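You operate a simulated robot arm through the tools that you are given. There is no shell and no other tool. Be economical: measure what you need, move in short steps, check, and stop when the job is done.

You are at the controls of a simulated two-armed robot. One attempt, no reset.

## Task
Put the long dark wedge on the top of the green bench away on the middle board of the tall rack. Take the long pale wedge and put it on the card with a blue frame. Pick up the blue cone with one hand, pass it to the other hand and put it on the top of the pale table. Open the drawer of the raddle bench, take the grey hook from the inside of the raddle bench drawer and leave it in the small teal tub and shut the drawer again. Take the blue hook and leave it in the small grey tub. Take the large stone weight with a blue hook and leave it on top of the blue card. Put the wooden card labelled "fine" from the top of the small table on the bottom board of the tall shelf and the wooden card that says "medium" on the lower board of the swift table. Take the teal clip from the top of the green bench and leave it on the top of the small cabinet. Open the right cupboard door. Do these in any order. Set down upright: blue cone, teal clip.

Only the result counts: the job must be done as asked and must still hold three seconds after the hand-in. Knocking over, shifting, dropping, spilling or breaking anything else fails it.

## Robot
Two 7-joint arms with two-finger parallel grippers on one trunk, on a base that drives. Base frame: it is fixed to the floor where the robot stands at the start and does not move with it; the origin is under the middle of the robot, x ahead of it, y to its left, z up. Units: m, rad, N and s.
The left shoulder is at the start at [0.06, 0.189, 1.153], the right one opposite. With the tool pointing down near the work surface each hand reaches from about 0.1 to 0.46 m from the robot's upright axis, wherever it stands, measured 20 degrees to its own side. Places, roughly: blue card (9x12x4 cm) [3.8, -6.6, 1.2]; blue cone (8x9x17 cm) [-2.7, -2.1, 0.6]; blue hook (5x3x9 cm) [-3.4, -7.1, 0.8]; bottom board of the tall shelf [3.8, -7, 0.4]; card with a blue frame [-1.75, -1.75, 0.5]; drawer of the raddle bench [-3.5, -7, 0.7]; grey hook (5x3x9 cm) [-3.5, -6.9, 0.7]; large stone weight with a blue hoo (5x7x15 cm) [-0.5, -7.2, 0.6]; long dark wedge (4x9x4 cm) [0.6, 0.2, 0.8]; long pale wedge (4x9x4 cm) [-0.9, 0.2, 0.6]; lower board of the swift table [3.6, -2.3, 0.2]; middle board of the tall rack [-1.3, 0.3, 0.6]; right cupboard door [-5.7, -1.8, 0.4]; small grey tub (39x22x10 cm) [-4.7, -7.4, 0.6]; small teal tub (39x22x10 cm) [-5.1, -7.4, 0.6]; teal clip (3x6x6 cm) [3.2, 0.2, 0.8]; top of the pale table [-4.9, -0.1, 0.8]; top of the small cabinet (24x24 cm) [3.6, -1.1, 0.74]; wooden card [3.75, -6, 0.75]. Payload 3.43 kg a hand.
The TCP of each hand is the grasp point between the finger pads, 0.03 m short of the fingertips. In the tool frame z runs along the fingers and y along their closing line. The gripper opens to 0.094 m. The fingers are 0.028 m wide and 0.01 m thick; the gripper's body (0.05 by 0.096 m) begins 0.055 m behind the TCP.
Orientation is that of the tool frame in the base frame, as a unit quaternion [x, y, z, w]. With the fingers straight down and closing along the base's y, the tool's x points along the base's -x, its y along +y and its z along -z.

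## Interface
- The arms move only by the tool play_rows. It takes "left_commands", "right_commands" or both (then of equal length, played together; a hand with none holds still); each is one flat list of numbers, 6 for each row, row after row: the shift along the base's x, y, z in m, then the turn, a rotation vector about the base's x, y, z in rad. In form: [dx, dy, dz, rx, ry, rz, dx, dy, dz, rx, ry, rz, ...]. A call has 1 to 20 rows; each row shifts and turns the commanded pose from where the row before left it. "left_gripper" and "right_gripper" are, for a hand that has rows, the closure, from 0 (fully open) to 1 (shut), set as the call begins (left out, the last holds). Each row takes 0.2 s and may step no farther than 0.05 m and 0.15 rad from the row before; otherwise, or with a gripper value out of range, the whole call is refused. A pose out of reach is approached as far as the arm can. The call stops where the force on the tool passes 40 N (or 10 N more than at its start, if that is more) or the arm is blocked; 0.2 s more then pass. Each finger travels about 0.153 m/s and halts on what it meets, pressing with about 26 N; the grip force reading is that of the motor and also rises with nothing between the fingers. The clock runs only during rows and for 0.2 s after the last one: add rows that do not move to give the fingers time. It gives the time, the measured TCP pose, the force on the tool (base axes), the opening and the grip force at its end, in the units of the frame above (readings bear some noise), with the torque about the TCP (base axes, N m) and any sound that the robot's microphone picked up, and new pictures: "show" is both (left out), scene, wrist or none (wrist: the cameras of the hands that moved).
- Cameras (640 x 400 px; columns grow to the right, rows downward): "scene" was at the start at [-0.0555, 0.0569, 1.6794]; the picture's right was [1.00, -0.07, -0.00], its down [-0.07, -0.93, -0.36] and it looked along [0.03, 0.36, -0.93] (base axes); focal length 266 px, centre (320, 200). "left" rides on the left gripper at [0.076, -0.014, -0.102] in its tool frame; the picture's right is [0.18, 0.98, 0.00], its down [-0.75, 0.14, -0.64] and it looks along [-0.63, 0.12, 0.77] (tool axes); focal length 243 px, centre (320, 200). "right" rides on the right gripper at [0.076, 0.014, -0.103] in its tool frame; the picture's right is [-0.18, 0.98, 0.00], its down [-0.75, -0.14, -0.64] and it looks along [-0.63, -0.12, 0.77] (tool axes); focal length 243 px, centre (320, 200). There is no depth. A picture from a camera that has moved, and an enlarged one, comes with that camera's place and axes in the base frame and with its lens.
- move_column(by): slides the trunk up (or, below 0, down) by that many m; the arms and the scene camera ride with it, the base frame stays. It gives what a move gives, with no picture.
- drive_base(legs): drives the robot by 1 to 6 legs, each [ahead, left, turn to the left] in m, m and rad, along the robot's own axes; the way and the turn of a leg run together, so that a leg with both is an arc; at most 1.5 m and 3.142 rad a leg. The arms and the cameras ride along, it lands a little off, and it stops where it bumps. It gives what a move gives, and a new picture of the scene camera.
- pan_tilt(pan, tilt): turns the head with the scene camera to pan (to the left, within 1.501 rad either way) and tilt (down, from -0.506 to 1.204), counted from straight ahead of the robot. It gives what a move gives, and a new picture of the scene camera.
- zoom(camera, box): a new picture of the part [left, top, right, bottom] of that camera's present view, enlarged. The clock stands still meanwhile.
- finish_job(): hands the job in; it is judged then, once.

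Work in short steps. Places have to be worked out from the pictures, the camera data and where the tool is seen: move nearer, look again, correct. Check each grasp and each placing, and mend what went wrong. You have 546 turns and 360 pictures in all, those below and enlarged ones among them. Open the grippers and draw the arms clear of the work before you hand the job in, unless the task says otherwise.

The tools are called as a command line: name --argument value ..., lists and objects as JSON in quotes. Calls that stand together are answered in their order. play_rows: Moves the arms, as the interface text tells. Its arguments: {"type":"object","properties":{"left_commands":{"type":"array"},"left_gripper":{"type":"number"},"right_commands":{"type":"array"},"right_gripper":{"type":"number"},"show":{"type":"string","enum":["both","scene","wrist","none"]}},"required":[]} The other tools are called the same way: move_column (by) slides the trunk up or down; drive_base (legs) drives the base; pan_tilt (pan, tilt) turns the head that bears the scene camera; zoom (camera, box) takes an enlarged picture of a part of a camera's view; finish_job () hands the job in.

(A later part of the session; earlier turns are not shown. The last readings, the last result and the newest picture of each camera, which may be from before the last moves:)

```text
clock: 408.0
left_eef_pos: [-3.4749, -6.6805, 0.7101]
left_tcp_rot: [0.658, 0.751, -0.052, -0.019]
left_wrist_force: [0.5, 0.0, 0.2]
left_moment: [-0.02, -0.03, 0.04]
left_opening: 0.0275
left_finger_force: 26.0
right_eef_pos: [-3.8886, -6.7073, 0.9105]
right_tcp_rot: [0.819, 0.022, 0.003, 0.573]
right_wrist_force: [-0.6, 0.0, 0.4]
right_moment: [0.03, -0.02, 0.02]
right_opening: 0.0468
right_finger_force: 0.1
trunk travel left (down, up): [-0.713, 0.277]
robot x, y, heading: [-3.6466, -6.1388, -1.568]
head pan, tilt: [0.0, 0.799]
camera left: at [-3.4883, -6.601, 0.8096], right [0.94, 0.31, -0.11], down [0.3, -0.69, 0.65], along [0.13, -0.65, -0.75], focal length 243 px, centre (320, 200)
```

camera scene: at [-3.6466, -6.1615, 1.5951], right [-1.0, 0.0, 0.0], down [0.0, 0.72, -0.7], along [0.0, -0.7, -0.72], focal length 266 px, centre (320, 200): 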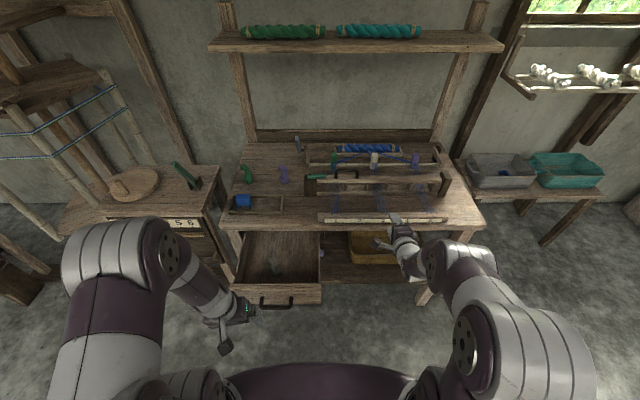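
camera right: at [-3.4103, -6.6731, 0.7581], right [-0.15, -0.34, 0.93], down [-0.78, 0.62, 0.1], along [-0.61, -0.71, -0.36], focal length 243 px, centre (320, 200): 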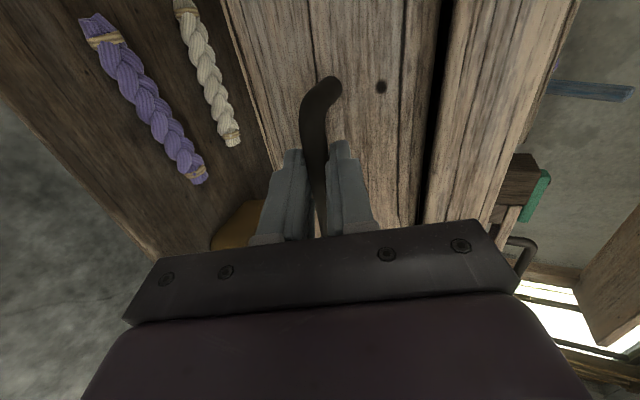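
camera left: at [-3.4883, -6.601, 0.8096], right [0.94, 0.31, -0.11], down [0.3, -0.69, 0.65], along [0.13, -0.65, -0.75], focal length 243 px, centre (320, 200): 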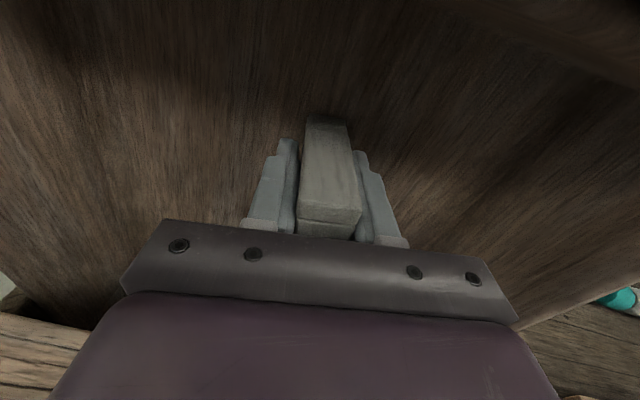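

Gripped. I lift it out above the drawer.

play_rows --left_commands '[0, 0, 0.04, 0, 0, 0, 0, 0, 0.045, 0, 0, 0, 0, 0, 0.045, 0, 0, 0, 0, 0, 0.045, 0, 0, 0]' --show "both"

```text
clock: 409.0
left_eef_pos: [-3.4742, -6.6797, 0.8868]
left_tcp_rot: [0.659, 0.75, -0.052, -0.019]
left_wrist_force: [1.0, 0.8, -0.6]
left_moment: [0.02, -0.01, 0.0]
left_opening: 0.0277
left_finger_force: 26.0
right_eef_pos: [-3.8897, -6.7062, 0.9113]
right_tcp_rot: [0.818, 0.021, 0.004, 0.574]
right_wrist_force: [-0.8, 0.0, 0.8]
right_moment: [0.0, -0.03, -0.02]
right_opening: 0.0471
right_finger_force: 0.1
trunk travel left (down, up): [-0.713, 0.277]
robot x, y, heading: [-3.6483, -6.138, -1.579]
head pan, tilt: [0.0, 0.799]
camera scene: at [-3.647, -6.1599, 1.595], right [-1.0, 0.0, 0.0], down [0.0, 0.72, -0.7], along [0.0, -0.7, -0.72], focal length 266 px, centre (320, 200)
camera left: at [-3.4883, -6.6013, 0.9859], right [0.95, 0.31, -0.11], down [0.3, -0.69, 0.65], along [0.13, -0.65, -0.75], focal length 243 px, centre (320, 200)
```

scene: 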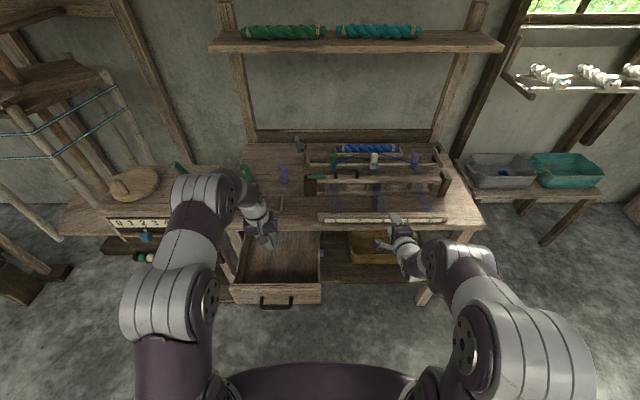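
left: 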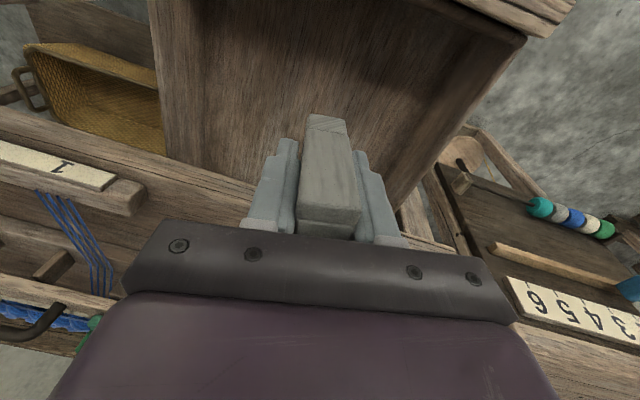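

Now to shut the drawer: I retract the left hand with the hook, close the right gripper and back off.

play_rows --left_commands '[0.01, 0.04, 0.02, 0, 0, 0, 0.01, 0.04, 0.02, 0, 0, 0, 0.01, 0.04, 0.02, 0, 0, 0, 0.01, 0.04, 0.02, 0, 0, 0, 0, 0.03, 0.02, 0, 0, 0]' --right_commands '[0, 0, 0, 0, 0, 0, 0, 0, 0, 0, 0, 0, 0, 0, 0, 0, 0, 0, 0, 0, 0, 0, 0, 0, 0, 0, 0, 0, 0, 0]' --right_gripper 1 --show "none"

drive_base --legs '[[-0.32, 0, 0]]'

```text
clock: 410.2
left_eef_pos: [-3.4336, -6.4857, 0.9818]
left_tcp_rot: [0.658, 0.751, -0.052, -0.019]
left_wrist_force: [-0.2, 0.2, -0.6]
left_moment: [0.0, 0.0, 0.01]
left_opening: 0.0274
left_finger_force: 25.8
right_eef_pos: [-3.8897, -6.7069, 0.9115]
right_tcp_rot: [0.819, 0.022, 0.004, 0.573]
right_wrist_force: [0.1, 0.0, 0.4]
right_moment: [0.0, -0.04, -0.01]
right_opening: 0.0002
right_finger_force: 26.3
trunk travel left (down, up): [-0.713, 0.277]
robot x, y, heading: [-3.6441, -6.14, -1.573]
head pan, tilt: [0.0, 0.799]
```

```text
clock: 412.3
left_eef_pos: [-3.4333, -6.1636, 0.9824]
left_tcp_rot: [0.657, 0.752, -0.052, -0.02]
left_wrist_force: [0.6, 0.5, 0.2]
left_moment: [0.02, -0.01, 0.01]
left_opening: 0.0272
left_finger_force: 25.9
right_eef_pos: [-3.8875, -6.3857, 0.9114]
right_tcp_rot: [0.819, 0.022, 0.004, 0.574]
right_wrist_force: [-0.1, 0.3, 0.6]
right_moment: [-0.05, -0.02, 0.03]
right_opening: 0.0
right_finger_force: 25.7
trunk travel left (down, up): [-0.713, 0.277]
robot x, y, heading: [-3.6469, -5.8186, -1.571]
head pan, tilt: [0.0, 0.799]
camera scene: at [-3.6469, -5.8382, 1.5951], right [-1.0, 0.0, 0.0], down [0.0, 0.72, -0.7], along [0.0, -0.7, -0.72], focal length 266 px, centre (320, 200)
```

scene: 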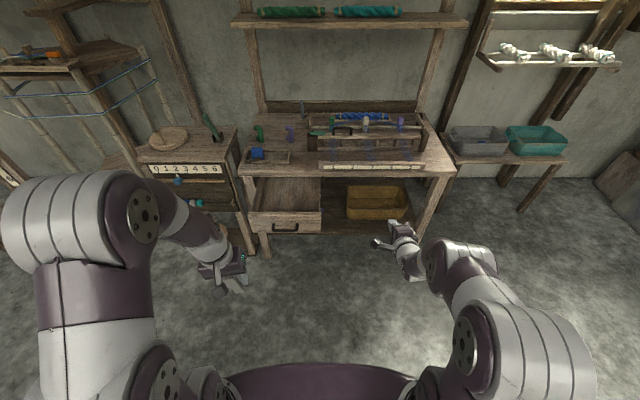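

I lower the trunk 0.22, shift left 0.4 to face the drawer front, and push it in stages.

move_column --by -0.22

drive_base --legs '[[0, 0.4, 0], [0.1, 0, 0]]'

zoom --camera "right" --box '[0, 0, 640, 400]'

```text
clock: 414.6
left_eef_pos: [-3.4334, -6.1639, 0.7632]
left_tcp_rot: [0.657, 0.752, -0.053, -0.019]
left_wrist_force: [-0.2, 0.6, -0.4]
left_moment: [-0.03, 0.0, 0.0]
left_opening: 0.0271
left_finger_force: 26.2
right_eef_pos: [-3.8876, -6.3865, 0.6907]
right_tcp_rot: [0.818, 0.022, 0.004, 0.574]
right_wrist_force: [0.1, -0.9, -0.2]
right_moment: [0.02, -0.01, -0.01]
right_opening: 0.0001
right_finger_force: 26.4
trunk travel left (down, up): [-0.493, 0.497]
robot x, y, heading: [-3.6474, -5.819, -1.567]
head pan, tilt: [0.0, 0.799]
```

```text
clock: 417.9
left_eef_pos: [-3.0333, -6.2668, 0.7629]
left_tcp_rot: [0.656, 0.753, -0.051, -0.02]
left_wrist_force: [0.1, -0.3, -0.2]
left_moment: [0.04, 0.0, -0.02]
left_opening: 0.0272
left_finger_force: 26.2
right_eef_pos: [-3.4864, -6.4888, 0.6905]
right_tcp_rot: [0.819, 0.023, 0.005, 0.573]
right_wrist_force: [-0.1, 0.3, 0.7]
right_moment: [-0.01, 0.01, 0.0]
right_opening: 0.0001
right_finger_force: 25.9
trunk travel left (down, up): [-0.493, 0.497]
robot x, y, heading: [-3.2486, -5.9193, -1.569]
head pan, tilt: [0.0, 0.799]
camera scene: at [-3.2475, -5.9415, 1.375], right [-1.0, 0.0, 0.0], down [0.0, 0.72, -0.7], along [0.0, -0.7, -0.72], focal length 266 px, centre (320, 200)
```

scene: 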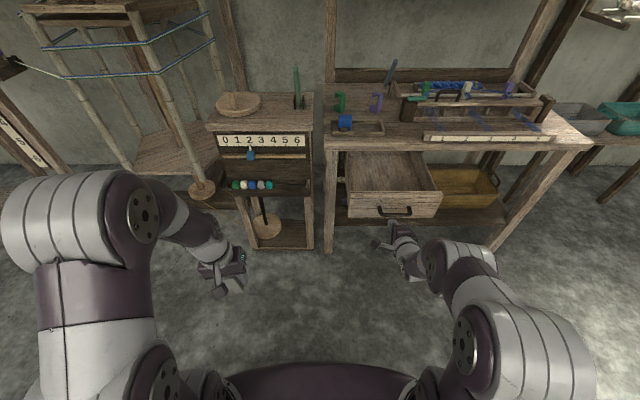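

```text
1.00 times, centred on (320, 200) of right
camera zoom: at [-3.4136, -6.3927, 0.7376], right [-0.15, -0.34, 0.93], down [-0.78, 0.62, 0.1], along [-0.61, -0.71, -0.36], focal length 243 px, centre (320, 200)
```

zoom: 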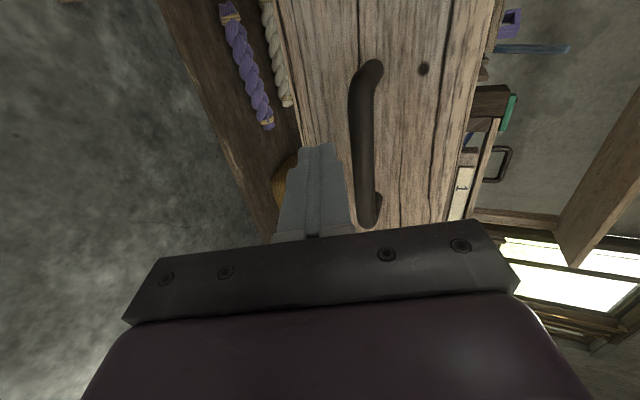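

Fingers aim just below the handle on the drawer front. I push ahead.

drive_base --legs '[[0.2, 0, 0]]'

```text
clock: 419.5
left_eef_pos: [-3.0313, -6.4609, 0.7625]
left_tcp_rot: [0.656, 0.753, -0.051, -0.019]
left_wrist_force: [0.1, 0.1, -0.6]
left_moment: [0.03, -0.02, -0.01]
left_opening: 0.0273
left_finger_force: 25.7
right_eef_pos: [-3.4858, -6.6843, 0.6912]
right_tcp_rot: [0.819, 0.023, 0.004, 0.573]
right_wrist_force: [-0.6, 0.0, -0.1]
right_moment: [0.01, -0.02, -0.02]
right_opening: 0.0002
right_finger_force: 25.9
trunk travel left (down, up): [-0.493, 0.497]
robot x, y, heading: [-3.2443, -6.1197, -1.566]
head pan, tilt: [0.0, 0.799]
camera scene: at [-3.2466, -6.1374, 1.375], right [-1.0, 0.0, 0.0], down [0.0, 0.72, -0.7], along [0.0, -0.7, -0.72], focal length 266 px, centre (320, 200)
```

scene: 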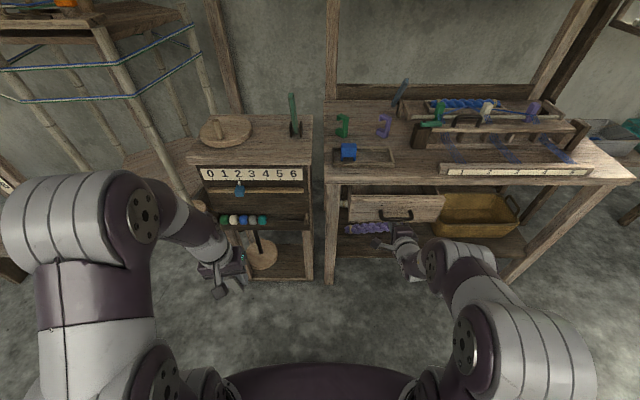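

The drawer moves in. I push on in small legs until it is closed.

drive_base --legs '[[0.07, 0, 0]]'

drive_base --legs '[[0.04, 0, 0]]'

```text
clock: 420.5
left_eef_pos: [-3.0318, -6.5319, 0.7618]
left_tcp_rot: [0.656, 0.752, -0.051, -0.019]
left_wrist_force: [-0.2, 0.4, -0.8]
left_moment: [0.01, 0.03, 0.0]
left_opening: 0.0271
left_finger_force: 26.7
right_eef_pos: [-3.485, -6.7556, 0.6901]
right_tcp_rot: [0.819, 0.023, 0.005, 0.574]
right_wrist_force: [-0.6, -1.4, 0.3]
right_moment: [-0.02, -0.01, -0.02]
right_opening: 0.0001
right_finger_force: 25.5
trunk travel left (down, up): [-0.493, 0.497]
robot x, y, heading: [-3.2496, -6.1833, -1.569]
head pan, tilt: [0.0, 0.799]
camera scene: at [-3.2463, -6.2081, 1.375], right [-1.0, -0.01, 0.0], down [0.0, 0.72, -0.7], along [0.0, -0.7, -0.72], focal length 266 px, centre (320, 200)
```

scene: 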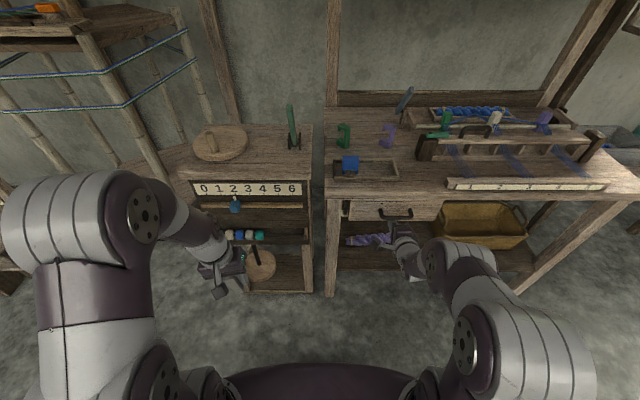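

```text
clock: 421.6
left_eef_pos: [-3.0311, -6.5709, 0.7614]
left_tcp_rot: [0.657, 0.752, -0.052, -0.019]
left_wrist_force: [-0.4, -0.8, 0.0]
left_moment: [-0.02, -0.03, 0.05]
left_opening: 0.0275
left_finger_force: 26.1
right_eef_pos: [-3.4856, -6.7867, 0.6822]
right_tcp_rot: [0.826, 0.022, 0.006, 0.563]
right_wrist_force: [0.6, 0.7, -2.3]
right_moment: [-0.01, -0.05, -0.02]
right_opening: 0.0001
right_finger_force: 26.1
trunk travel left (down, up): [-0.493, 0.497]
robot x, y, heading: [-3.2466, -6.2289, -1.568]
head pan, tilt: [0.0, 0.799]
stopped in leg 1: the force on the tool passed its limit (the readings are from after the stop); the commanded pose is now the measured one
camera scene: at [-3.2462, -6.2463, 1.3752], right [-1.0, 0.0, 0.0], down [0.0, 0.72, -0.7], along [0.0, -0.7, -0.72], focal length 266 px, centre (320, 200)
```

scene: 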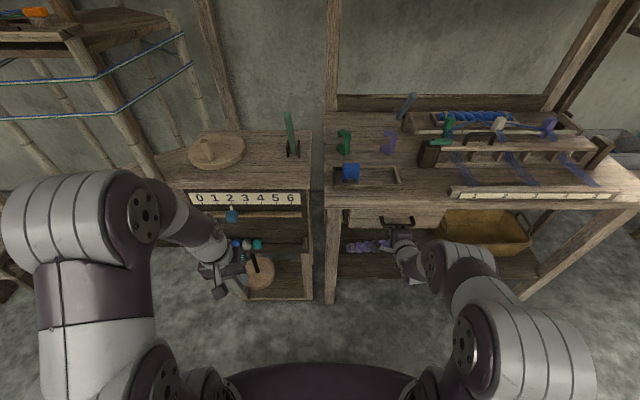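

It stopped hard at the end — closed. I zoom to verify.

zoom --camera "scene" --box '[320, 160, 480, 260]'

```text
4.00 times, centred on (400, 210) of scene
camera zoom: at [-3.2462, -6.2463, 1.3752], right [-1.0, 0.0, 0.0], down [0.0, 0.72, -0.7], along [0.0, -0.7, -0.72], focal length 1064 px, centre (0, 160)
```

zoom: 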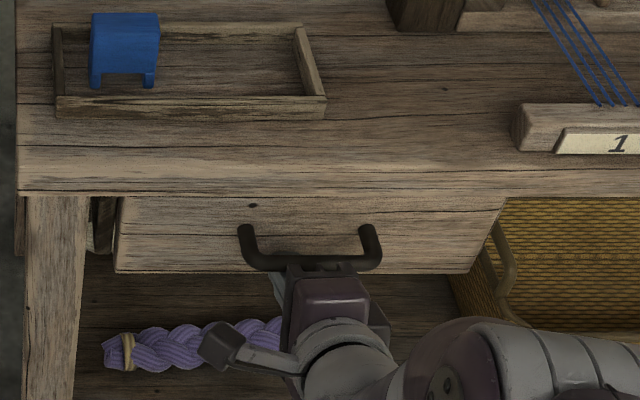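

Closed. I back off 0.3 m, raise the trunk, and turn the right hand back to pointing down.

drive_base --legs '[[-0.3, 0, 0]]'

move_column --by 0.25

play_rows --right_commands '[0, 0, 0, 0, 0.12, 0, 0, 0, 0, 0, 0.12, 0, 0, 0, 0, 0, 0.12, 0, 0, 0, 0, 0, 0.12, 0, 0, 0, 0, 0, 0.12, 0, 0, 0, 0, 0, 0.12, 0, 0, 0, 0, 0, 0.12, 0, 0, 0, 0, 0, 0.12, 0, 0, 0, 0, 0, 0.12, 0, 0, 0, 0, 0, 0.12, 0]' --right_gripper 0 --show "none"

```text
clock: 423.6
left_eef_pos: [-3.034, -6.2621, 0.7626]
left_tcp_rot: [0.657, 0.752, -0.052, -0.02]
left_wrist_force: [-0.1, 0.3, 0.0]
left_moment: [0.0, 0.03, 0.01]
left_opening: 0.0275
left_finger_force: 25.6
right_eef_pos: [-3.4859, -6.4785, 0.6823]
right_tcp_rot: [0.825, 0.02, 0.006, 0.565]
right_wrist_force: [-0.7, 0.3, 0.2]
right_moment: [0.03, 0.02, 0.0]
right_opening: 0.0
right_finger_force: 26.0
trunk travel left (down, up): [-0.493, 0.497]
robot x, y, heading: [-3.2471, -5.9163, -1.571]
head pan, tilt: [0.0, 0.799]
camera scene: at [-3.247, -5.9368, 1.3751], right [-1.0, 0.0, 0.0], down [0.0, 0.72, -0.7], along [0.0, -0.7, -0.72], focal length 266 px, centre (320, 200)
```

scene: 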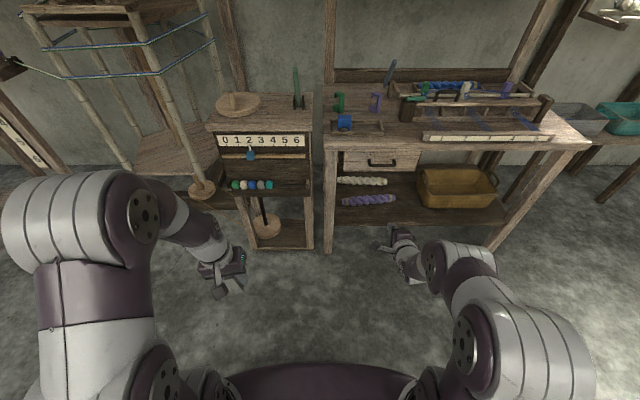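

```text
clock: 426.2
left_eef_pos: [-3.0339, -6.2644, 1.0108]
left_tcp_rot: [0.658, 0.751, -0.052, -0.019]
left_wrist_force: [-0.3, 0.4, -1.1]
left_moment: [0.0, 0.01, 0.03]
left_opening: 0.0276
left_finger_force: 26.0
right_eef_pos: [-3.4868, -6.477, 0.9324]
right_tcp_rot: [0.825, 0.021, 0.006, 0.565]
right_wrist_force: [0.5, 0.1, -0.5]
right_moment: [0.02, 0.01, 0.0]
right_opening: 0.0
right_finger_force: 26.6
trunk travel left (down, up): [-0.743, 0.247]
robot x, y, heading: [-3.2474, -5.9201, -1.567]
head pan, tilt: [0.0, 0.799]
```

```text
clock: 428.4
left_eef_pos: [-3.0343, -6.2637, 1.0127]
left_tcp_rot: [0.657, 0.752, -0.052, -0.019]
left_wrist_force: [0.1, 0.1, -0.7]
left_moment: [0.02, -0.01, -0.01]
left_opening: 0.0271
left_finger_force: 25.5
right_eef_pos: [-3.6802, -6.456, 0.9482]
right_tcp_rot: [0.683, 0.34, -0.459, 0.455]
right_wrist_force: [0.0, -0.6, 0.9]
right_moment: [0.0, 0.02, 0.01]
right_opening: 0.0943
right_finger_force: 0.1
right hand out of reach, approached as far as the arm can: row 1, 2, 3, 4, 5, 6, 7, 8, 9, 10
trunk travel left (down, up): [-0.743, 0.247]
robot x, y, heading: [-3.2499, -5.9188, -1.569]
head pan, tilt: [0.0, 0.799]
```

Now the tilt back down.

play_rows --right_commands '[0, 0.005, 0.01, 0.111, -0.038, 0, 0, 0.005, 0.01, 0.111, -0.038, 0, 0, 0.005, 0.01, 0.111, -0.038, 0, 0, 0, 0, 0.111, -0.038, 0, 0, 0, 0, 0.111, -0.038, 0, 0, 0, 0, 0.111, -0.038, 0, 0, 0, 0, 0.111, -0.038, 0, 0, 0, 0, 0.111, -0.038, 0, 0, 0, 0, 0.111, -0.038, 0, 0, 0, 0, 0.111, -0.038, 0, 0, 0, 0, 0.111, -0.038, 0, 0, 0, 0, 0.111, -0.038, 0]' --show "none"

```text
clock: 431.0
left_eef_pos: [-3.0335, -6.2643, 1.011]
left_tcp_rot: [0.657, 0.752, -0.052, -0.019]
left_wrist_force: [-0.7, -0.3, 0.3]
left_moment: [-0.01, 0.0, 0.02]
left_opening: 0.0276
left_finger_force: 25.8
right_eef_pos: [-3.6762, -6.4497, 0.9827]
right_tcp_rot: [0.893, 0.445, -0.038, 0.057]
right_wrist_force: [-0.2, -0.3, -0.5]
right_moment: [0.0, 0.0, -0.02]
right_opening: 0.0942
right_finger_force: 0.0
right hand out of reach, approached as far as the arm can: row 8, 9
trunk travel left (down, up): [-0.743, 0.247]
robot x, y, heading: [-3.2487, -5.9181, -1.571]
head pan, tilt: [0.0, 0.799]
```

Right hand is down again. I drive to the teal tub: strafe right to x≈−5.28.

drive_base --legs '[[0.15, -1.0, 0], [0, -1.03, 0]]'

play_rows --right_commands '[0, 0, 0, 0, 0, 0.12, 0, 0, 0, 0, 0, 0.12, 0, 0, 0, 0, 0, 0.12, 0, 0, 0, 0, 0, 0.12, 0, 0, 0, 0, 0, 0.12]' --show "none"

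```text
clock: 441.1
left_eef_pos: [-5.0575, -6.4061, 1.0119]
left_tcp_rot: [0.663, 0.747, -0.051, -0.02]
left_wrist_force: [-0.7, -0.6, 0.2]
left_moment: [-0.02, -0.02, -0.03]
left_opening: 0.0273
left_finger_force: 26.1
right_eef_pos: [-5.7052, -6.5821, 0.9832]
right_tcp_rot: [0.896, 0.439, -0.038, 0.058]
right_wrist_force: [0.1, -0.6, 0.2]
right_moment: [0.04, 0.03, -0.03]
right_opening: 0.0939
right_finger_force: 0.1
trunk travel left (down, up): [-0.743, 0.247]
robot x, y, heading: [-5.2669, -6.0586, -1.578]
head pan, tilt: [0.0, 0.799]
camera scene: at [-5.2678, -6.0777, 1.6251], right [-1.0, 0.01, 0.0], down [0.01, 0.72, -0.7], along [-0.01, -0.7, -0.72], focal length 266 px, centre (320, 200)
```

scene: 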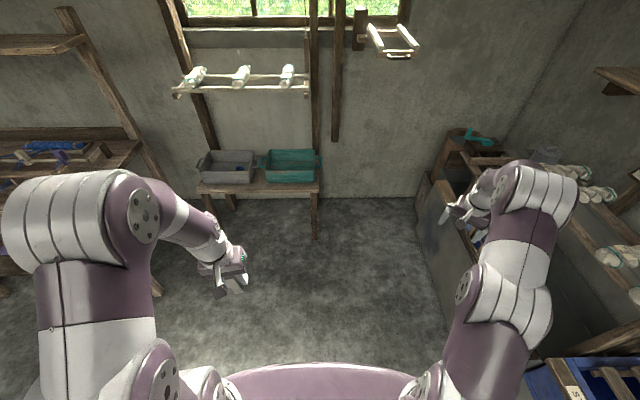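

```text
clock: 442.3
left_eef_pos: [-5.0603, -6.4065, 1.0118]
left_tcp_rot: [0.663, 0.747, -0.051, -0.019]
left_wrist_force: [0.7, 0.6, 0.0]
left_moment: [0.02, -0.01, 0.01]
left_opening: 0.0275
left_finger_force: 26.1
right_eef_pos: [-5.7043, -6.584, 0.9838]
right_tcp_rot: [0.725, 0.685, -0.02, 0.068]
right_wrist_force: [0.0, 0.4, 0.2]
right_moment: [0.01, 0.03, -0.02]
right_opening: 0.094
right_finger_force: 0.0
trunk travel left (down, up): [-0.743, 0.247]
robot x, y, heading: [-5.2669, -6.0558, -1.583]
head pan, tilt: [0.0, 0.799]
```

I tuck the right hand in, then drive ahead 0.68 to the teal tub.

play_rows --right_commands '[0.045, 0.02, 0, 0, 0, 0, 0.045, 0.02, 0, 0, 0, 0, 0.045, 0.02, 0, 0, 0, 0, 0.045, 0.02, 0, 0, 0, 0]' --show "none"

drive_base --legs '[[0.68, -0.04, 0.01]]'

play_rows --left_commands '[0, -0.04, 0, 0, 0, 0, 0, -0.04, -0.02, 0, 0, 0, 0, -0.04, -0.02, 0, 0, 0, 0, -0.035, -0.03, 0, 0, 0]' --show "both"

```text
clock: 443.3
left_eef_pos: [-5.0578, -6.4055, 1.0129]
left_tcp_rot: [0.662, 0.747, -0.052, -0.02]
left_wrist_force: [1.1, 0.1, 0.5]
left_moment: [-0.01, 0.01, -0.02]
left_opening: 0.0277
left_finger_force: 25.8
right_eef_pos: [-5.5204, -6.5031, 0.984]
right_tcp_rot: [0.726, 0.684, -0.019, 0.068]
right_wrist_force: [0.0, 0.9, 1.1]
right_moment: [-0.01, 0.01, 0.0]
right_opening: 0.0941
right_finger_force: 0.2
trunk travel left (down, up): [-0.743, 0.247]
robot x, y, heading: [-5.2696, -6.0593, -1.58]
head pan, tilt: [0.0, 0.799]
```

```text
clock: 447.1
left_eef_pos: [-5.102, -7.08, 1.0114]
left_tcp_rot: [0.66, 0.749, -0.051, -0.019]
left_wrist_force: [0.2, -0.6, -0.4]
left_moment: [0.03, -0.02, 0.05]
left_opening: 0.0275
left_finger_force: 25.6
right_eef_pos: [-5.5653, -7.1811, 0.9832]
right_tcp_rot: [0.725, 0.685, -0.02, 0.068]
right_wrist_force: [-0.1, -0.1, -0.4]
right_moment: [0.01, 0.0, 0.0]
right_opening: 0.0941
right_finger_force: 0.1
trunk travel left (down, up): [-0.743, 0.247]
robot x, y, heading: [-5.3145, -6.7345, -1.582]
head pan, tilt: [0.0, 0.799]
camera scene: at [-5.3121, -6.7536, 1.6251], right [-1.0, 0.01, 0.0], down [0.0, 0.72, -0.7], along [0.0, -0.7, -0.72], focal length 266 px, centre (320, 200)
```

scene: 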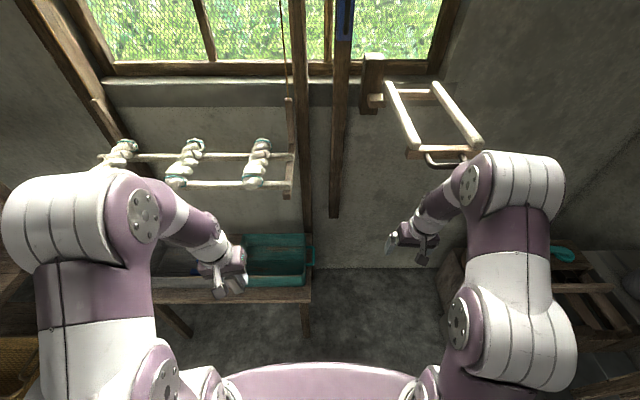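

```text
clock: 448.1
left_eef_pos: [-5.1019, -7.2377, 0.9395]
left_tcp_rot: [0.661, 0.749, -0.052, -0.02]
left_wrist_force: [0.4, -0.7, -0.5]
left_moment: [0.0, 0.03, -0.03]
left_opening: 0.0273
left_finger_force: 25.7
right_eef_pos: [-5.5635, -7.1837, 0.9827]
right_tcp_rot: [0.725, 0.685, -0.019, 0.067]
right_wrist_force: [1.1, -1.2, -0.5]
right_moment: [0.01, -0.01, 0.02]
right_opening: 0.0942
right_finger_force: 0.2
trunk travel left (down, up): [-0.743, 0.247]
robot x, y, heading: [-5.3104, -6.7332, -1.578]
head pan, tilt: [0.0, 0.799]
camera scene: at [-5.3116, -6.7563, 1.6251], right [-1.0, 0.01, 0.0], down [0.0, 0.72, -0.7], along [0.0, -0.7, -0.72], focal length 266 px, centre (320, 200)
camera left: at [-5.1152, -7.1597, 1.0397], right [0.95, 0.3, -0.11], down [0.3, -0.7, 0.65], along [0.12, -0.65, -0.75], focal length 243 px, centre (320, 200)
```

scene: 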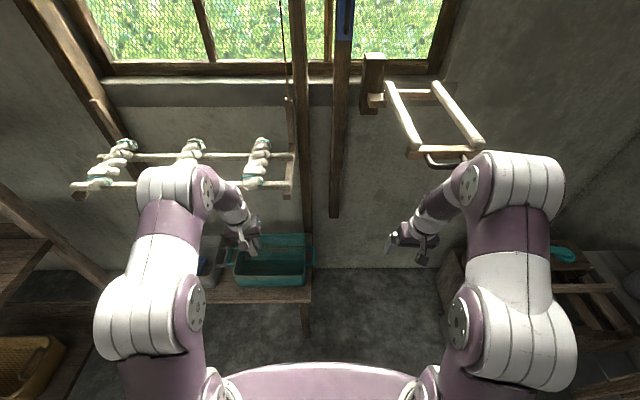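
left: 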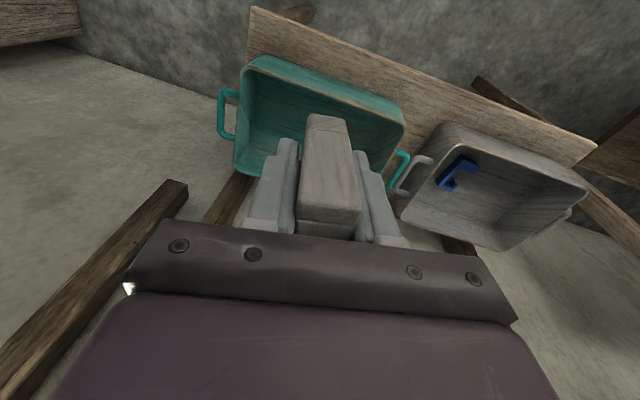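

Tub is well in view. The hook's C extends ±2.5 cm in y, so I aim deeper: TCP y≈−7.345 with 0.25 rad forward tilt, down to z≈0.75 first.

play_rows --left_commands '[0, -0.03, -0.02, -0.085, 0, 0, 0, -0.035, -0.03, -0.085, 0, 0, 0, -0.035, -0.03, -0.085, 0, 0, 0, -0.007, -0.045, 0, 0, 0, 0, 0, -0.045, 0, 0, 0, 0, 0, 0, 0, 0, 0]' --show "both"

```text
clock: 449.5
left_eef_pos: [-5.1018, -7.3462, 0.7715]
left_tcp_rot: [0.658, 0.736, -0.147, 0.064]
left_wrist_force: [-0.3, 0.7, 0.2]
left_moment: [-0.01, -0.02, -0.03]
left_opening: 0.0274
left_finger_force: 26.4
right_eef_pos: [-5.5648, -7.1816, 0.9838]
right_tcp_rot: [0.724, 0.686, -0.02, 0.067]
right_wrist_force: [0.4, 0.0, 0.1]
right_moment: [0.0, -0.01, 0.01]
right_opening: 0.0939
right_finger_force: 0.0
trunk travel left (down, up): [-0.743, 0.247]
robot x, y, heading: [-5.3117, -6.7321, -1.578]
head pan, tilt: [0.0, 0.799]
camera scene: at [-5.3125, -6.7529, 1.6251], right [-1.0, 0.01, 0.0], down [0.01, 0.72, -0.7], along [0.0, -0.7, -0.72], focal length 266 px, centre (320, 200)
camera left: at [-5.1152, -7.2442, 0.8472], right [0.95, 0.27, -0.18], down [0.3, -0.51, 0.81], along [0.12, -0.82, -0.56], focal length 243 px, centre (320, 200)
```

scene: 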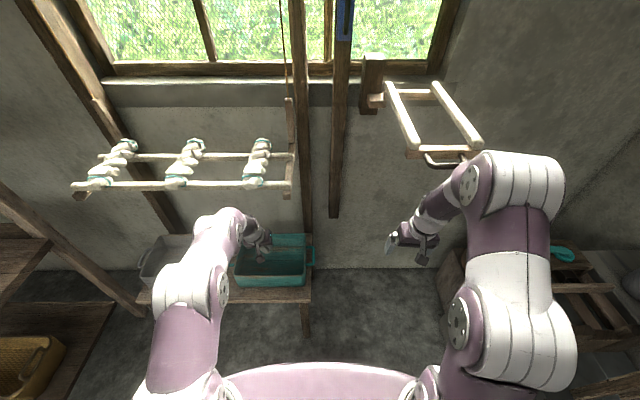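
left: 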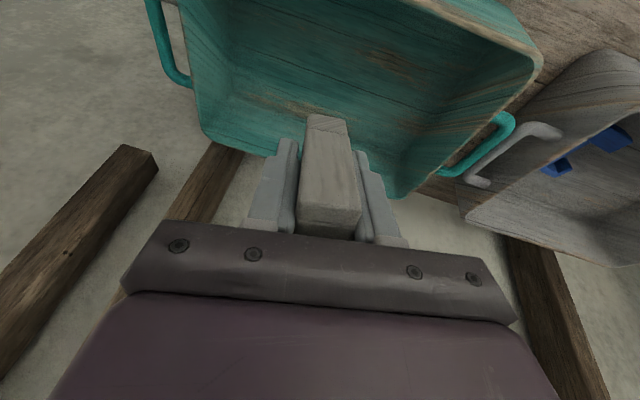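

Hook is over the middle of the tub. I lower in steps to contact.

play_rows --left_commands '[0, -0.008, -0.04, 0, 0, 0, 0, 0, -0.03, 0, 0, 0, 0, 0, -0.02, 0, 0, 0, 0, 0, -0.012, 0, 0, 0, 0, 0, -0.01, 0, 0, 0, 0, 0, -0.01, 0, 0, 0, 0, 0, -0.01, 0, 0, 0]' --show "wrist"

```text
clock: 451.1
left_eef_pos: [-5.1017, -7.3619, 0.662]
left_tcp_rot: [0.658, 0.733, -0.156, 0.075]
left_wrist_force: [-0.9, -3.7, 3.8]
left_moment: [0.39, -0.02, -0.02]
left_opening: 0.0275
left_finger_force: 26.1
left hand out of reach, approached as far as the arm can: row 7
right_eef_pos: [-5.5643, -7.1812, 0.9831]
right_tcp_rot: [0.725, 0.686, -0.019, 0.068]
right_wrist_force: [-0.2, 0.2, -1.4]
right_moment: [0.03, -0.02, 0.02]
right_opening: 0.094
right_finger_force: 0.0
trunk travel left (down, up): [-0.743, 0.247]
robot x, y, heading: [-5.3121, -6.7359, -1.578]
head pan, tilt: [0.0, 0.799]
camera left: at [-5.1149, -7.2584, 0.7344], right [0.95, 0.26, -0.19], down [0.29, -0.49, 0.82], along [0.12, -0.83, -0.54], focal length 243 px, centre (320, 200)
```

left: 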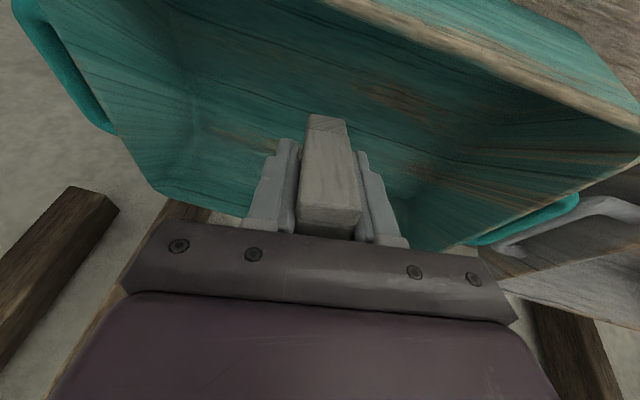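

The hook is well inside the tub and touching. I open and lift straight up along the tool.

play_rows --left_commands '[0, 0, 0, 0, 0, 0, 0, 0, 0, 0, 0, 0, 0, 0, 0, 0, 0, 0]' --left_gripper 0.25 --show "none"

play_rows --left_commands '[0, 0.006, 0.02, 0, 0, 0, 0, 0.01, 0.04, 0, 0, 0, 0, 0.01, 0.04, 0, 0, 0, 0, 0.012, 0.045, 0, 0, 0]' --show "wrist"

```text
clock: 451.9
left_eef_pos: [-5.0996, -7.3621, 0.6604]
left_tcp_rot: [0.657, 0.734, -0.156, 0.074]
left_wrist_force: [0.0, 1.2, 0.0]
left_moment: [-0.04, -0.03, 0.01]
left_opening: 0.0705
left_finger_force: 0.1
right_eef_pos: [-5.5644, -7.1812, 0.9835]
right_tcp_rot: [0.724, 0.686, -0.019, 0.067]
right_wrist_force: [0.6, -0.4, -0.3]
right_moment: [0.0, 0.05, 0.01]
right_opening: 0.0941
right_finger_force: 0.1
trunk travel left (down, up): [-0.743, 0.247]
robot x, y, heading: [-5.3153, -6.7332, -1.577]
head pan, tilt: [0.0, 0.799]
```

```text
clock: 452.9
left_eef_pos: [-5.1031, -7.3066, 0.7877]
left_tcp_rot: [0.658, 0.736, -0.146, 0.065]
left_wrist_force: [0.1, -0.6, 0.0]
left_moment: [0.01, 0.02, 0.01]
left_opening: 0.0706
left_finger_force: 0.0
right_eef_pos: [-5.5651, -7.1801, 0.9841]
right_tcp_rot: [0.724, 0.686, -0.02, 0.068]
right_wrist_force: [0.0, 0.4, -0.3]
right_moment: [-0.03, 0.01, 0.02]
right_opening: 0.0941
right_finger_force: 0.0
trunk travel left (down, up): [-0.743, 0.247]
robot x, y, heading: [-5.3131, -6.7329, -1.577]
head pan, tilt: [0.0, 0.799]
camera left: at [-5.116, -7.2051, 0.8638], right [0.95, 0.26, -0.18], down [0.3, -0.51, 0.81], along [0.12, -0.82, -0.56], focal length 243 px, centre (320, 200)
```

left: 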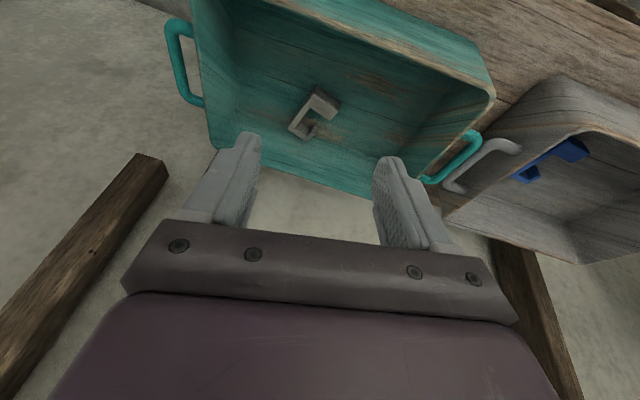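

Grey hook is in the teal tub, blue one in the grey tub. I retract the left hand, back off, and turn east to travel toward the stone weight.

play_rows --left_commands '[0, 0.035, 0.03, 0.08, 0, 0, 0, 0.035, 0.03, 0.08, 0, 0, 0, 0.035, 0.03, 0.08, 0, 0, 0, 0.035, 0.03, 0, 0, 0, 0, 0.03, 0.03, 0, 0, 0]' --left_gripper 0 --show "none"

```text
clock: 454.1
left_eef_pos: [-5.1006, -7.1375, 0.9379]
left_tcp_rot: [0.66, 0.749, -0.057, -0.015]
left_wrist_force: [-0.2, 0.2, 0.7]
left_moment: [-0.03, 0.03, 0.0]
left_opening: 0.0943
left_finger_force: 0.1
right_eef_pos: [-5.5649, -7.1806, 0.9833]
right_tcp_rot: [0.724, 0.686, -0.02, 0.067]
right_wrist_force: [-0.3, -0.7, 0.0]
right_moment: [0.01, -0.02, 0.01]
right_opening: 0.0942
right_finger_force: 0.1
trunk travel left (down, up): [-0.743, 0.247]
robot x, y, heading: [-5.3124, -6.7365, -1.581]
head pan, tilt: [0.0, 0.799]
```

drive_base --legs '[[-0.6, 0.1, 0], [0, 0, 1.58]]'

pan_tilt --pan 0 --tilt 0.4

```text
clock: 461.3
left_eef_pos: [-4.8035, -5.9233, 0.9379]
left_tcp_rot: [-0.065, 0.996, -0.052, 0.031]
left_wrist_force: [-0.1, 0.4, 0.1]
left_moment: [0.04, 0.01, -0.04]
left_opening: 0.0942
left_finger_force: 0.0
right_eef_pos: [-4.7575, -6.3883, 0.9834]
right_tcp_rot: [0.024, 0.997, 0.033, 0.06]
right_wrist_force: [0.3, 0.4, -0.5]
right_moment: [0.0, -0.01, 0.03]
right_opening: 0.0937
right_finger_force: 0.1
trunk travel left (down, up): [-0.743, 0.247]
robot x, y, heading: [-5.2076, -6.1386, 0.0]
head pan, tilt: [0.0, 0.799]
camera scene: at [-5.1855, -6.1378, 1.6251], right [0.0, -1.0, 0.0], down [-0.72, 0.0, -0.7], along [0.7, 0.0, -0.72], focal length 266 px, centre (320, 200)
```

scene: 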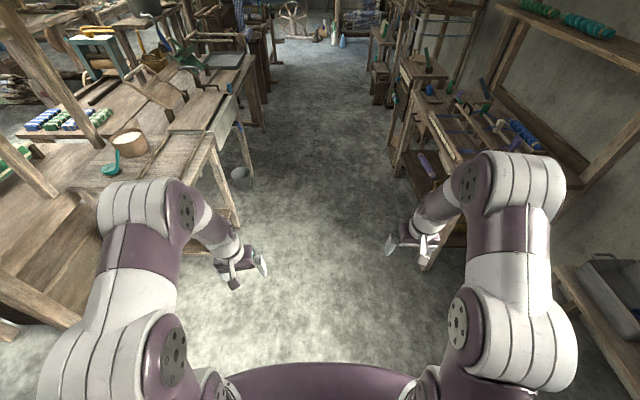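

```text
clock: 462.2
left_eef_pos: [-4.8036, -5.9243, 0.9377]
left_tcp_rot: [-0.065, 0.996, -0.052, 0.03]
left_wrist_force: [0.5, 0.0, 0.2]
left_moment: [0.0, -0.01, -0.02]
left_opening: 0.0939
left_finger_force: 0.2
right_eef_pos: [-4.7576, -6.3884, 0.9833]
right_tcp_rot: [0.024, 0.997, 0.034, 0.061]
right_wrist_force: [-0.5, -0.5, 0.0]
right_moment: [-0.02, 0.0, -0.01]
right_opening: 0.094
right_finger_force: 0.1
trunk travel left (down, up): [-0.743, 0.247]
robot x, y, heading: [-5.2082, -6.139, 0.003]
head pan, tilt: [0.0, 0.4]
camera scene: at [-5.1735, -6.1379, 1.6601], right [0.0, -1.0, 0.0], down [-0.39, 0.0, -0.92], along [0.92, 0.0, -0.39], focal length 266 px, centre (320, 200)
```

scene: 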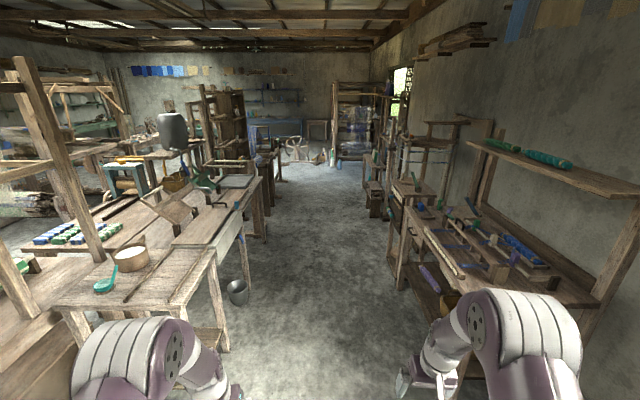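

The corridor east is clear. I drive 3.9 m along it.

drive_base --legs '[[1.5, 0, 0], [1.5, 0, 0], [0.9, 0, 0]]'

pan_tilt --pan -0.7 --tilt 0.5

```text
clock: 481.0
left_eef_pos: [-0.9039, -6.0434, 0.9384]
left_tcp_rot: [-0.04, 0.997, -0.052, 0.029]
left_wrist_force: [-0.3, -1.0, 0.5]
left_moment: [0.02, 0.01, 0.03]
left_opening: 0.0941
left_finger_force: 0.1
right_eef_pos: [-0.8824, -6.5089, 0.9842]
right_tcp_rot: [0.05, 0.996, 0.033, 0.061]
right_wrist_force: [0.2, 0.2, -0.5]
right_moment: [0.03, 0.01, -0.04]
right_opening: 0.0938
right_finger_force: 0.0
trunk travel left (down, up): [-0.743, 0.247]
robot x, y, heading: [-1.3152, -6.2387, -0.049]
head pan, tilt: [0.0, 0.4]
camera scene: at [-1.2848, -6.2389, 1.6602], right [-0.05, -1.0, 0.0], down [-0.39, 0.02, -0.92], along [0.92, -0.05, -0.39], focal length 266 px, centre (320, 200)
```

scene: 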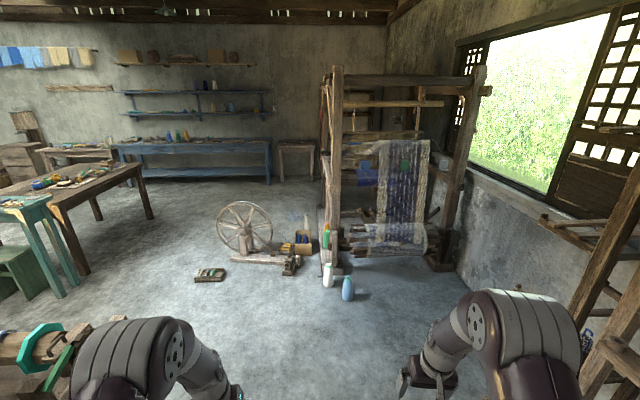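

```text
clock: 482.0
left_eef_pos: [-0.9049, -6.0444, 0.9375]
left_tcp_rot: [-0.04, 0.997, -0.052, 0.03]
left_wrist_force: [-0.5, 0.2, -0.1]
left_moment: [-0.02, -0.01, -0.02]
left_opening: 0.0938
left_finger_force: 0.1
right_eef_pos: [-0.8817, -6.5097, 0.9844]
right_tcp_rot: [0.05, 0.996, 0.033, 0.062]
right_wrist_force: [0.3, 1.0, 0.2]
right_moment: [0.02, 0.02, -0.02]
right_opening: 0.0944
right_finger_force: 0.0
trunk travel left (down, up): [-0.743, 0.247]
robot x, y, heading: [-1.3157, -6.2381, -0.052]
head pan, tilt: [-0.7, 0.499]
camera scene: at [-1.3107, -6.2962, 1.6511], right [-0.68, -0.73, 0.0], down [-0.35, 0.33, -0.88], along [0.64, -0.6, -0.48], focal length 266 px, centre (320, 200)
```

scene: 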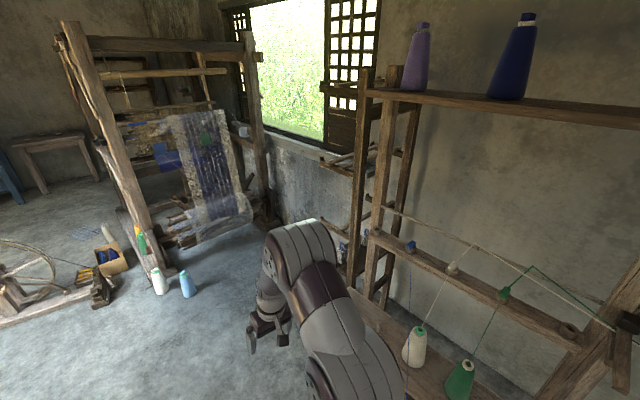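

The weight should be near the peg ladder behind my arm. I drive 0.75 m further and turn to face −y.

drive_base --legs '[[0.8, 0.1, 0], [0, 0, -1.52]]'

pan_tilt --pan 0 --tilt 0.7

```text
clock: 490.0
left_eef_pos: [-0.2954, -6.5797, 0.9378]
left_tcp_rot: [0.655, 0.753, -0.058, -0.015]
left_wrist_force: [-0.2, -0.5, 1.1]
left_moment: [0.02, -0.02, 0.0]
left_opening: 0.0939
left_finger_force: 0.1
right_eef_pos: [-0.7594, -6.6305, 0.983]
right_tcp_rot: [0.719, 0.691, -0.019, 0.067]
right_wrist_force: [0.1, -0.2, -0.8]
right_moment: [0.0, 0.01, -0.02]
right_opening: 0.0939
right_finger_force: 0.0
trunk travel left (down, up): [-0.743, 0.247]
robot x, y, heading: [-0.511, -6.1798, -1.565]
head pan, tilt: [-0.7, 0.499]
camera scene: at [-0.5711, -6.1883, 1.651], right [-0.77, 0.64, 0.0], down [0.31, 0.37, -0.88], along [-0.56, -0.68, -0.48], focal length 266 px, centre (320, 200)
```

scene: 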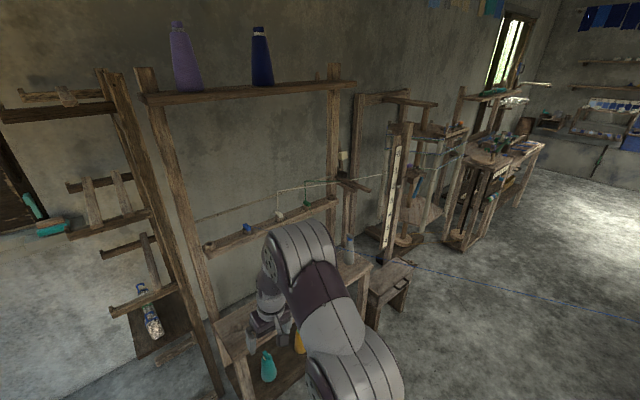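

```text
clock: 491.1
left_eef_pos: [-0.2951, -6.5799, 0.9384]
left_tcp_rot: [0.655, 0.753, -0.058, -0.015]
left_wrist_force: [0.0, -0.2, 0.4]
left_moment: [0.02, -0.02, -0.05]
left_opening: 0.0941
left_finger_force: 0.0
right_eef_pos: [-0.7588, -6.6306, 0.9834]
right_tcp_rot: [0.72, 0.691, -0.018, 0.067]
right_wrist_force: [0.0, 0.0, -0.5]
right_moment: [-0.01, -0.01, 0.02]
right_opening: 0.0941
right_finger_force: 0.1
trunk travel left (down, up): [-0.743, 0.247]
robot x, y, heading: [-0.5146, -6.1823, -1.563]
head pan, tilt: [0.0, 0.7]
camera scene: at [-0.5125, -6.2033, 1.6333], right [-1.0, -0.01, 0.0], down [0.0, 0.64, -0.77], along [0.0, -0.77, -0.64], focal length 266 px, centre (320, 200)
```

scene: 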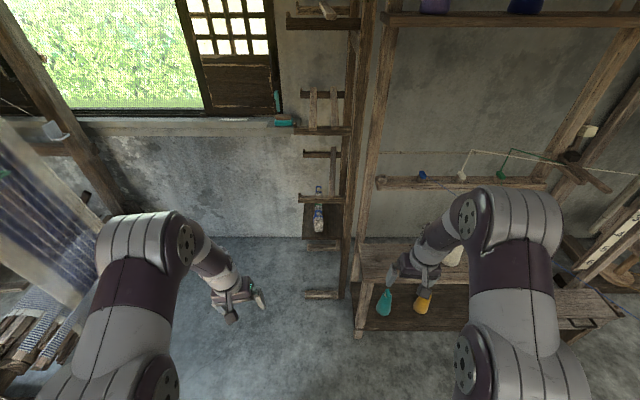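

The weight stands on a small board of the peg post at (319,215). I zoom in on it.

zoom --camera "scene" --box '[270, 150, 366, 250]'

```text
4.00 times, centred on (318, 200) of scene
camera zoom: at [-0.5125, -6.2033, 1.6333], right [-1.0, -0.01, 0.0], down [0.0, 0.64, -0.77], along [0.0, -0.77, -0.64], focal length 1064 px, centre (328, 200)
```

zoom: 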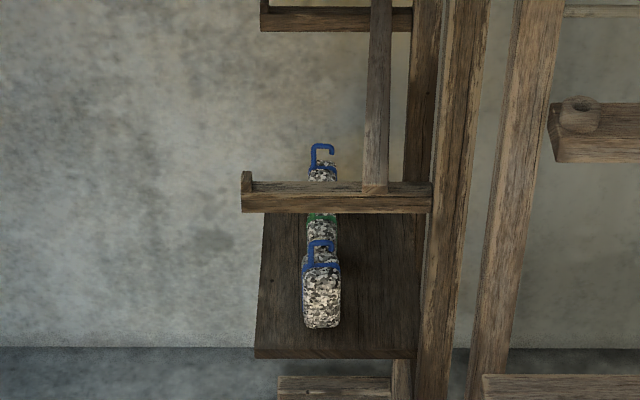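

The front stone weight (at about (−0.50,−7.2), z≈0.58–0.73) is the one at the given place; I'll take it from the front with a horizontal hand. I move to x≈−0.35 and lower the trunk.

drive_base --legs '[[0.17, 0.16, 0]]'

move_column --by -0.27

play_rows --right_commands '[0.005, -0.02, 0, -0.1, 0, 0, 0.005, -0.02, 0, -0.1, 0, 0, 0.005, -0.02, -0.005, -0.1, 0, 0, 0.005, -0.02, -0.005, -0.1, 0, 0, 0.005, -0.02, -0.005, -0.1, 0, 0, 0.005, -0.02, -0.005, -0.1, 0, 0, 0.005, -0.02, -0.01, -0.1, 0, 0, 0.005, -0.02, -0.01, -0.1, 0, 0, 0, -0.02, -0.01, -0.1, 0, 0, 0, -0.01, -0.01, -0.1, 0, 0, 0, 0, -0.01, -0.1, 0, 0, 0, 0, -0.01, -0.1, 0, 0]' --show "wrist"

```text
clock: 492.9
left_eef_pos: [-0.132, -6.7476, 0.9374]
left_tcp_rot: [0.656, 0.753, -0.058, -0.015]
left_wrist_force: [0.0, 0.2, -1.0]
left_moment: [0.0, -0.01, 0.02]
left_opening: 0.0941
left_finger_force: 0.0
right_eef_pos: [-0.5953, -6.7981, 0.983]
right_tcp_rot: [0.721, 0.69, -0.019, 0.067]
right_wrist_force: [-0.4, -0.3, 0.8]
right_moment: [0.01, 0.03, 0.0]
right_opening: 0.094
right_finger_force: 0.0
trunk travel left (down, up): [-0.743, 0.247]
robot x, y, heading: [-0.3477, -6.3464, -1.566]
head pan, tilt: [0.0, 0.7]
camera scene: at [-0.3484, -6.3706, 1.6333], right [-1.0, -0.01, 0.0], down [0.0, 0.64, -0.76], along [0.0, -0.76, -0.64], focal length 266 px, centre (320, 200)
```

scene: 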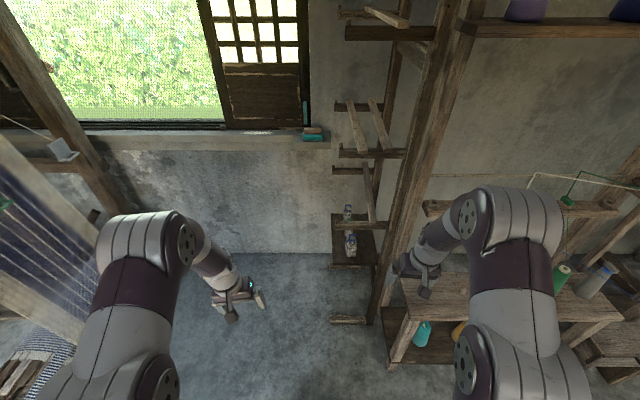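

```text
clock: 495.6
left_eef_pos: [-0.1323, -6.7475, 0.6678]
left_tcp_rot: [0.656, 0.752, -0.057, -0.014]
left_wrist_force: [0.0, -0.6, 0.2]
left_moment: [0.0, 0.03, 0.02]
left_opening: 0.0937
left_finger_force: 0.0
right_eef_pos: [-0.5959, -6.7971, 0.7133]
right_tcp_rot: [0.721, 0.69, -0.019, 0.067]
right_wrist_force: [0.4, -0.3, 0.4]
right_moment: [-0.01, 0.02, -0.02]
right_opening: 0.094
right_finger_force: 0.0
trunk travel left (down, up): [-0.473, 0.517]
robot x, y, heading: [-0.3501, -6.3486, -1.561]
head pan, tilt: [0.0, 0.7]
```

```text
clock: 498.2
left_eef_pos: [-0.1318, -6.7482, 0.667]
left_tcp_rot: [0.656, 0.753, -0.058, -0.013]
left_wrist_force: [-0.2, 0.2, -0.2]
left_moment: [0.04, -0.02, 0.0]
left_opening: 0.094
left_finger_force: 0.1
right_eef_pos: [-0.5551, -6.9733, 0.64]
right_tcp_rot: [0.566, 0.576, -0.381, 0.452]
right_wrist_force: [0.0, 0.4, 1.0]
right_moment: [0.02, 0.0, 0.0]
right_opening: 0.0941
right_finger_force: 0.1
right hand out of reach, approached as far as the arm can: row 7, 8
trunk travel left (down, up): [-0.473, 0.517]
robot x, y, heading: [-0.3477, -6.3477, -1.567]
head pan, tilt: [0.0, 0.7]
camera right: at [-0.5455, -6.8502, 0.5995], right [0.97, 0.01, 0.25], down [-0.23, 0.37, 0.9], along [-0.08, -0.93, 0.36], focal length 243 px, centre (320, 200)
```

right: 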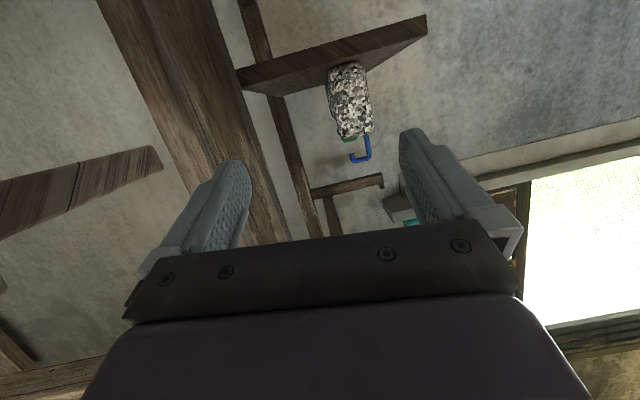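

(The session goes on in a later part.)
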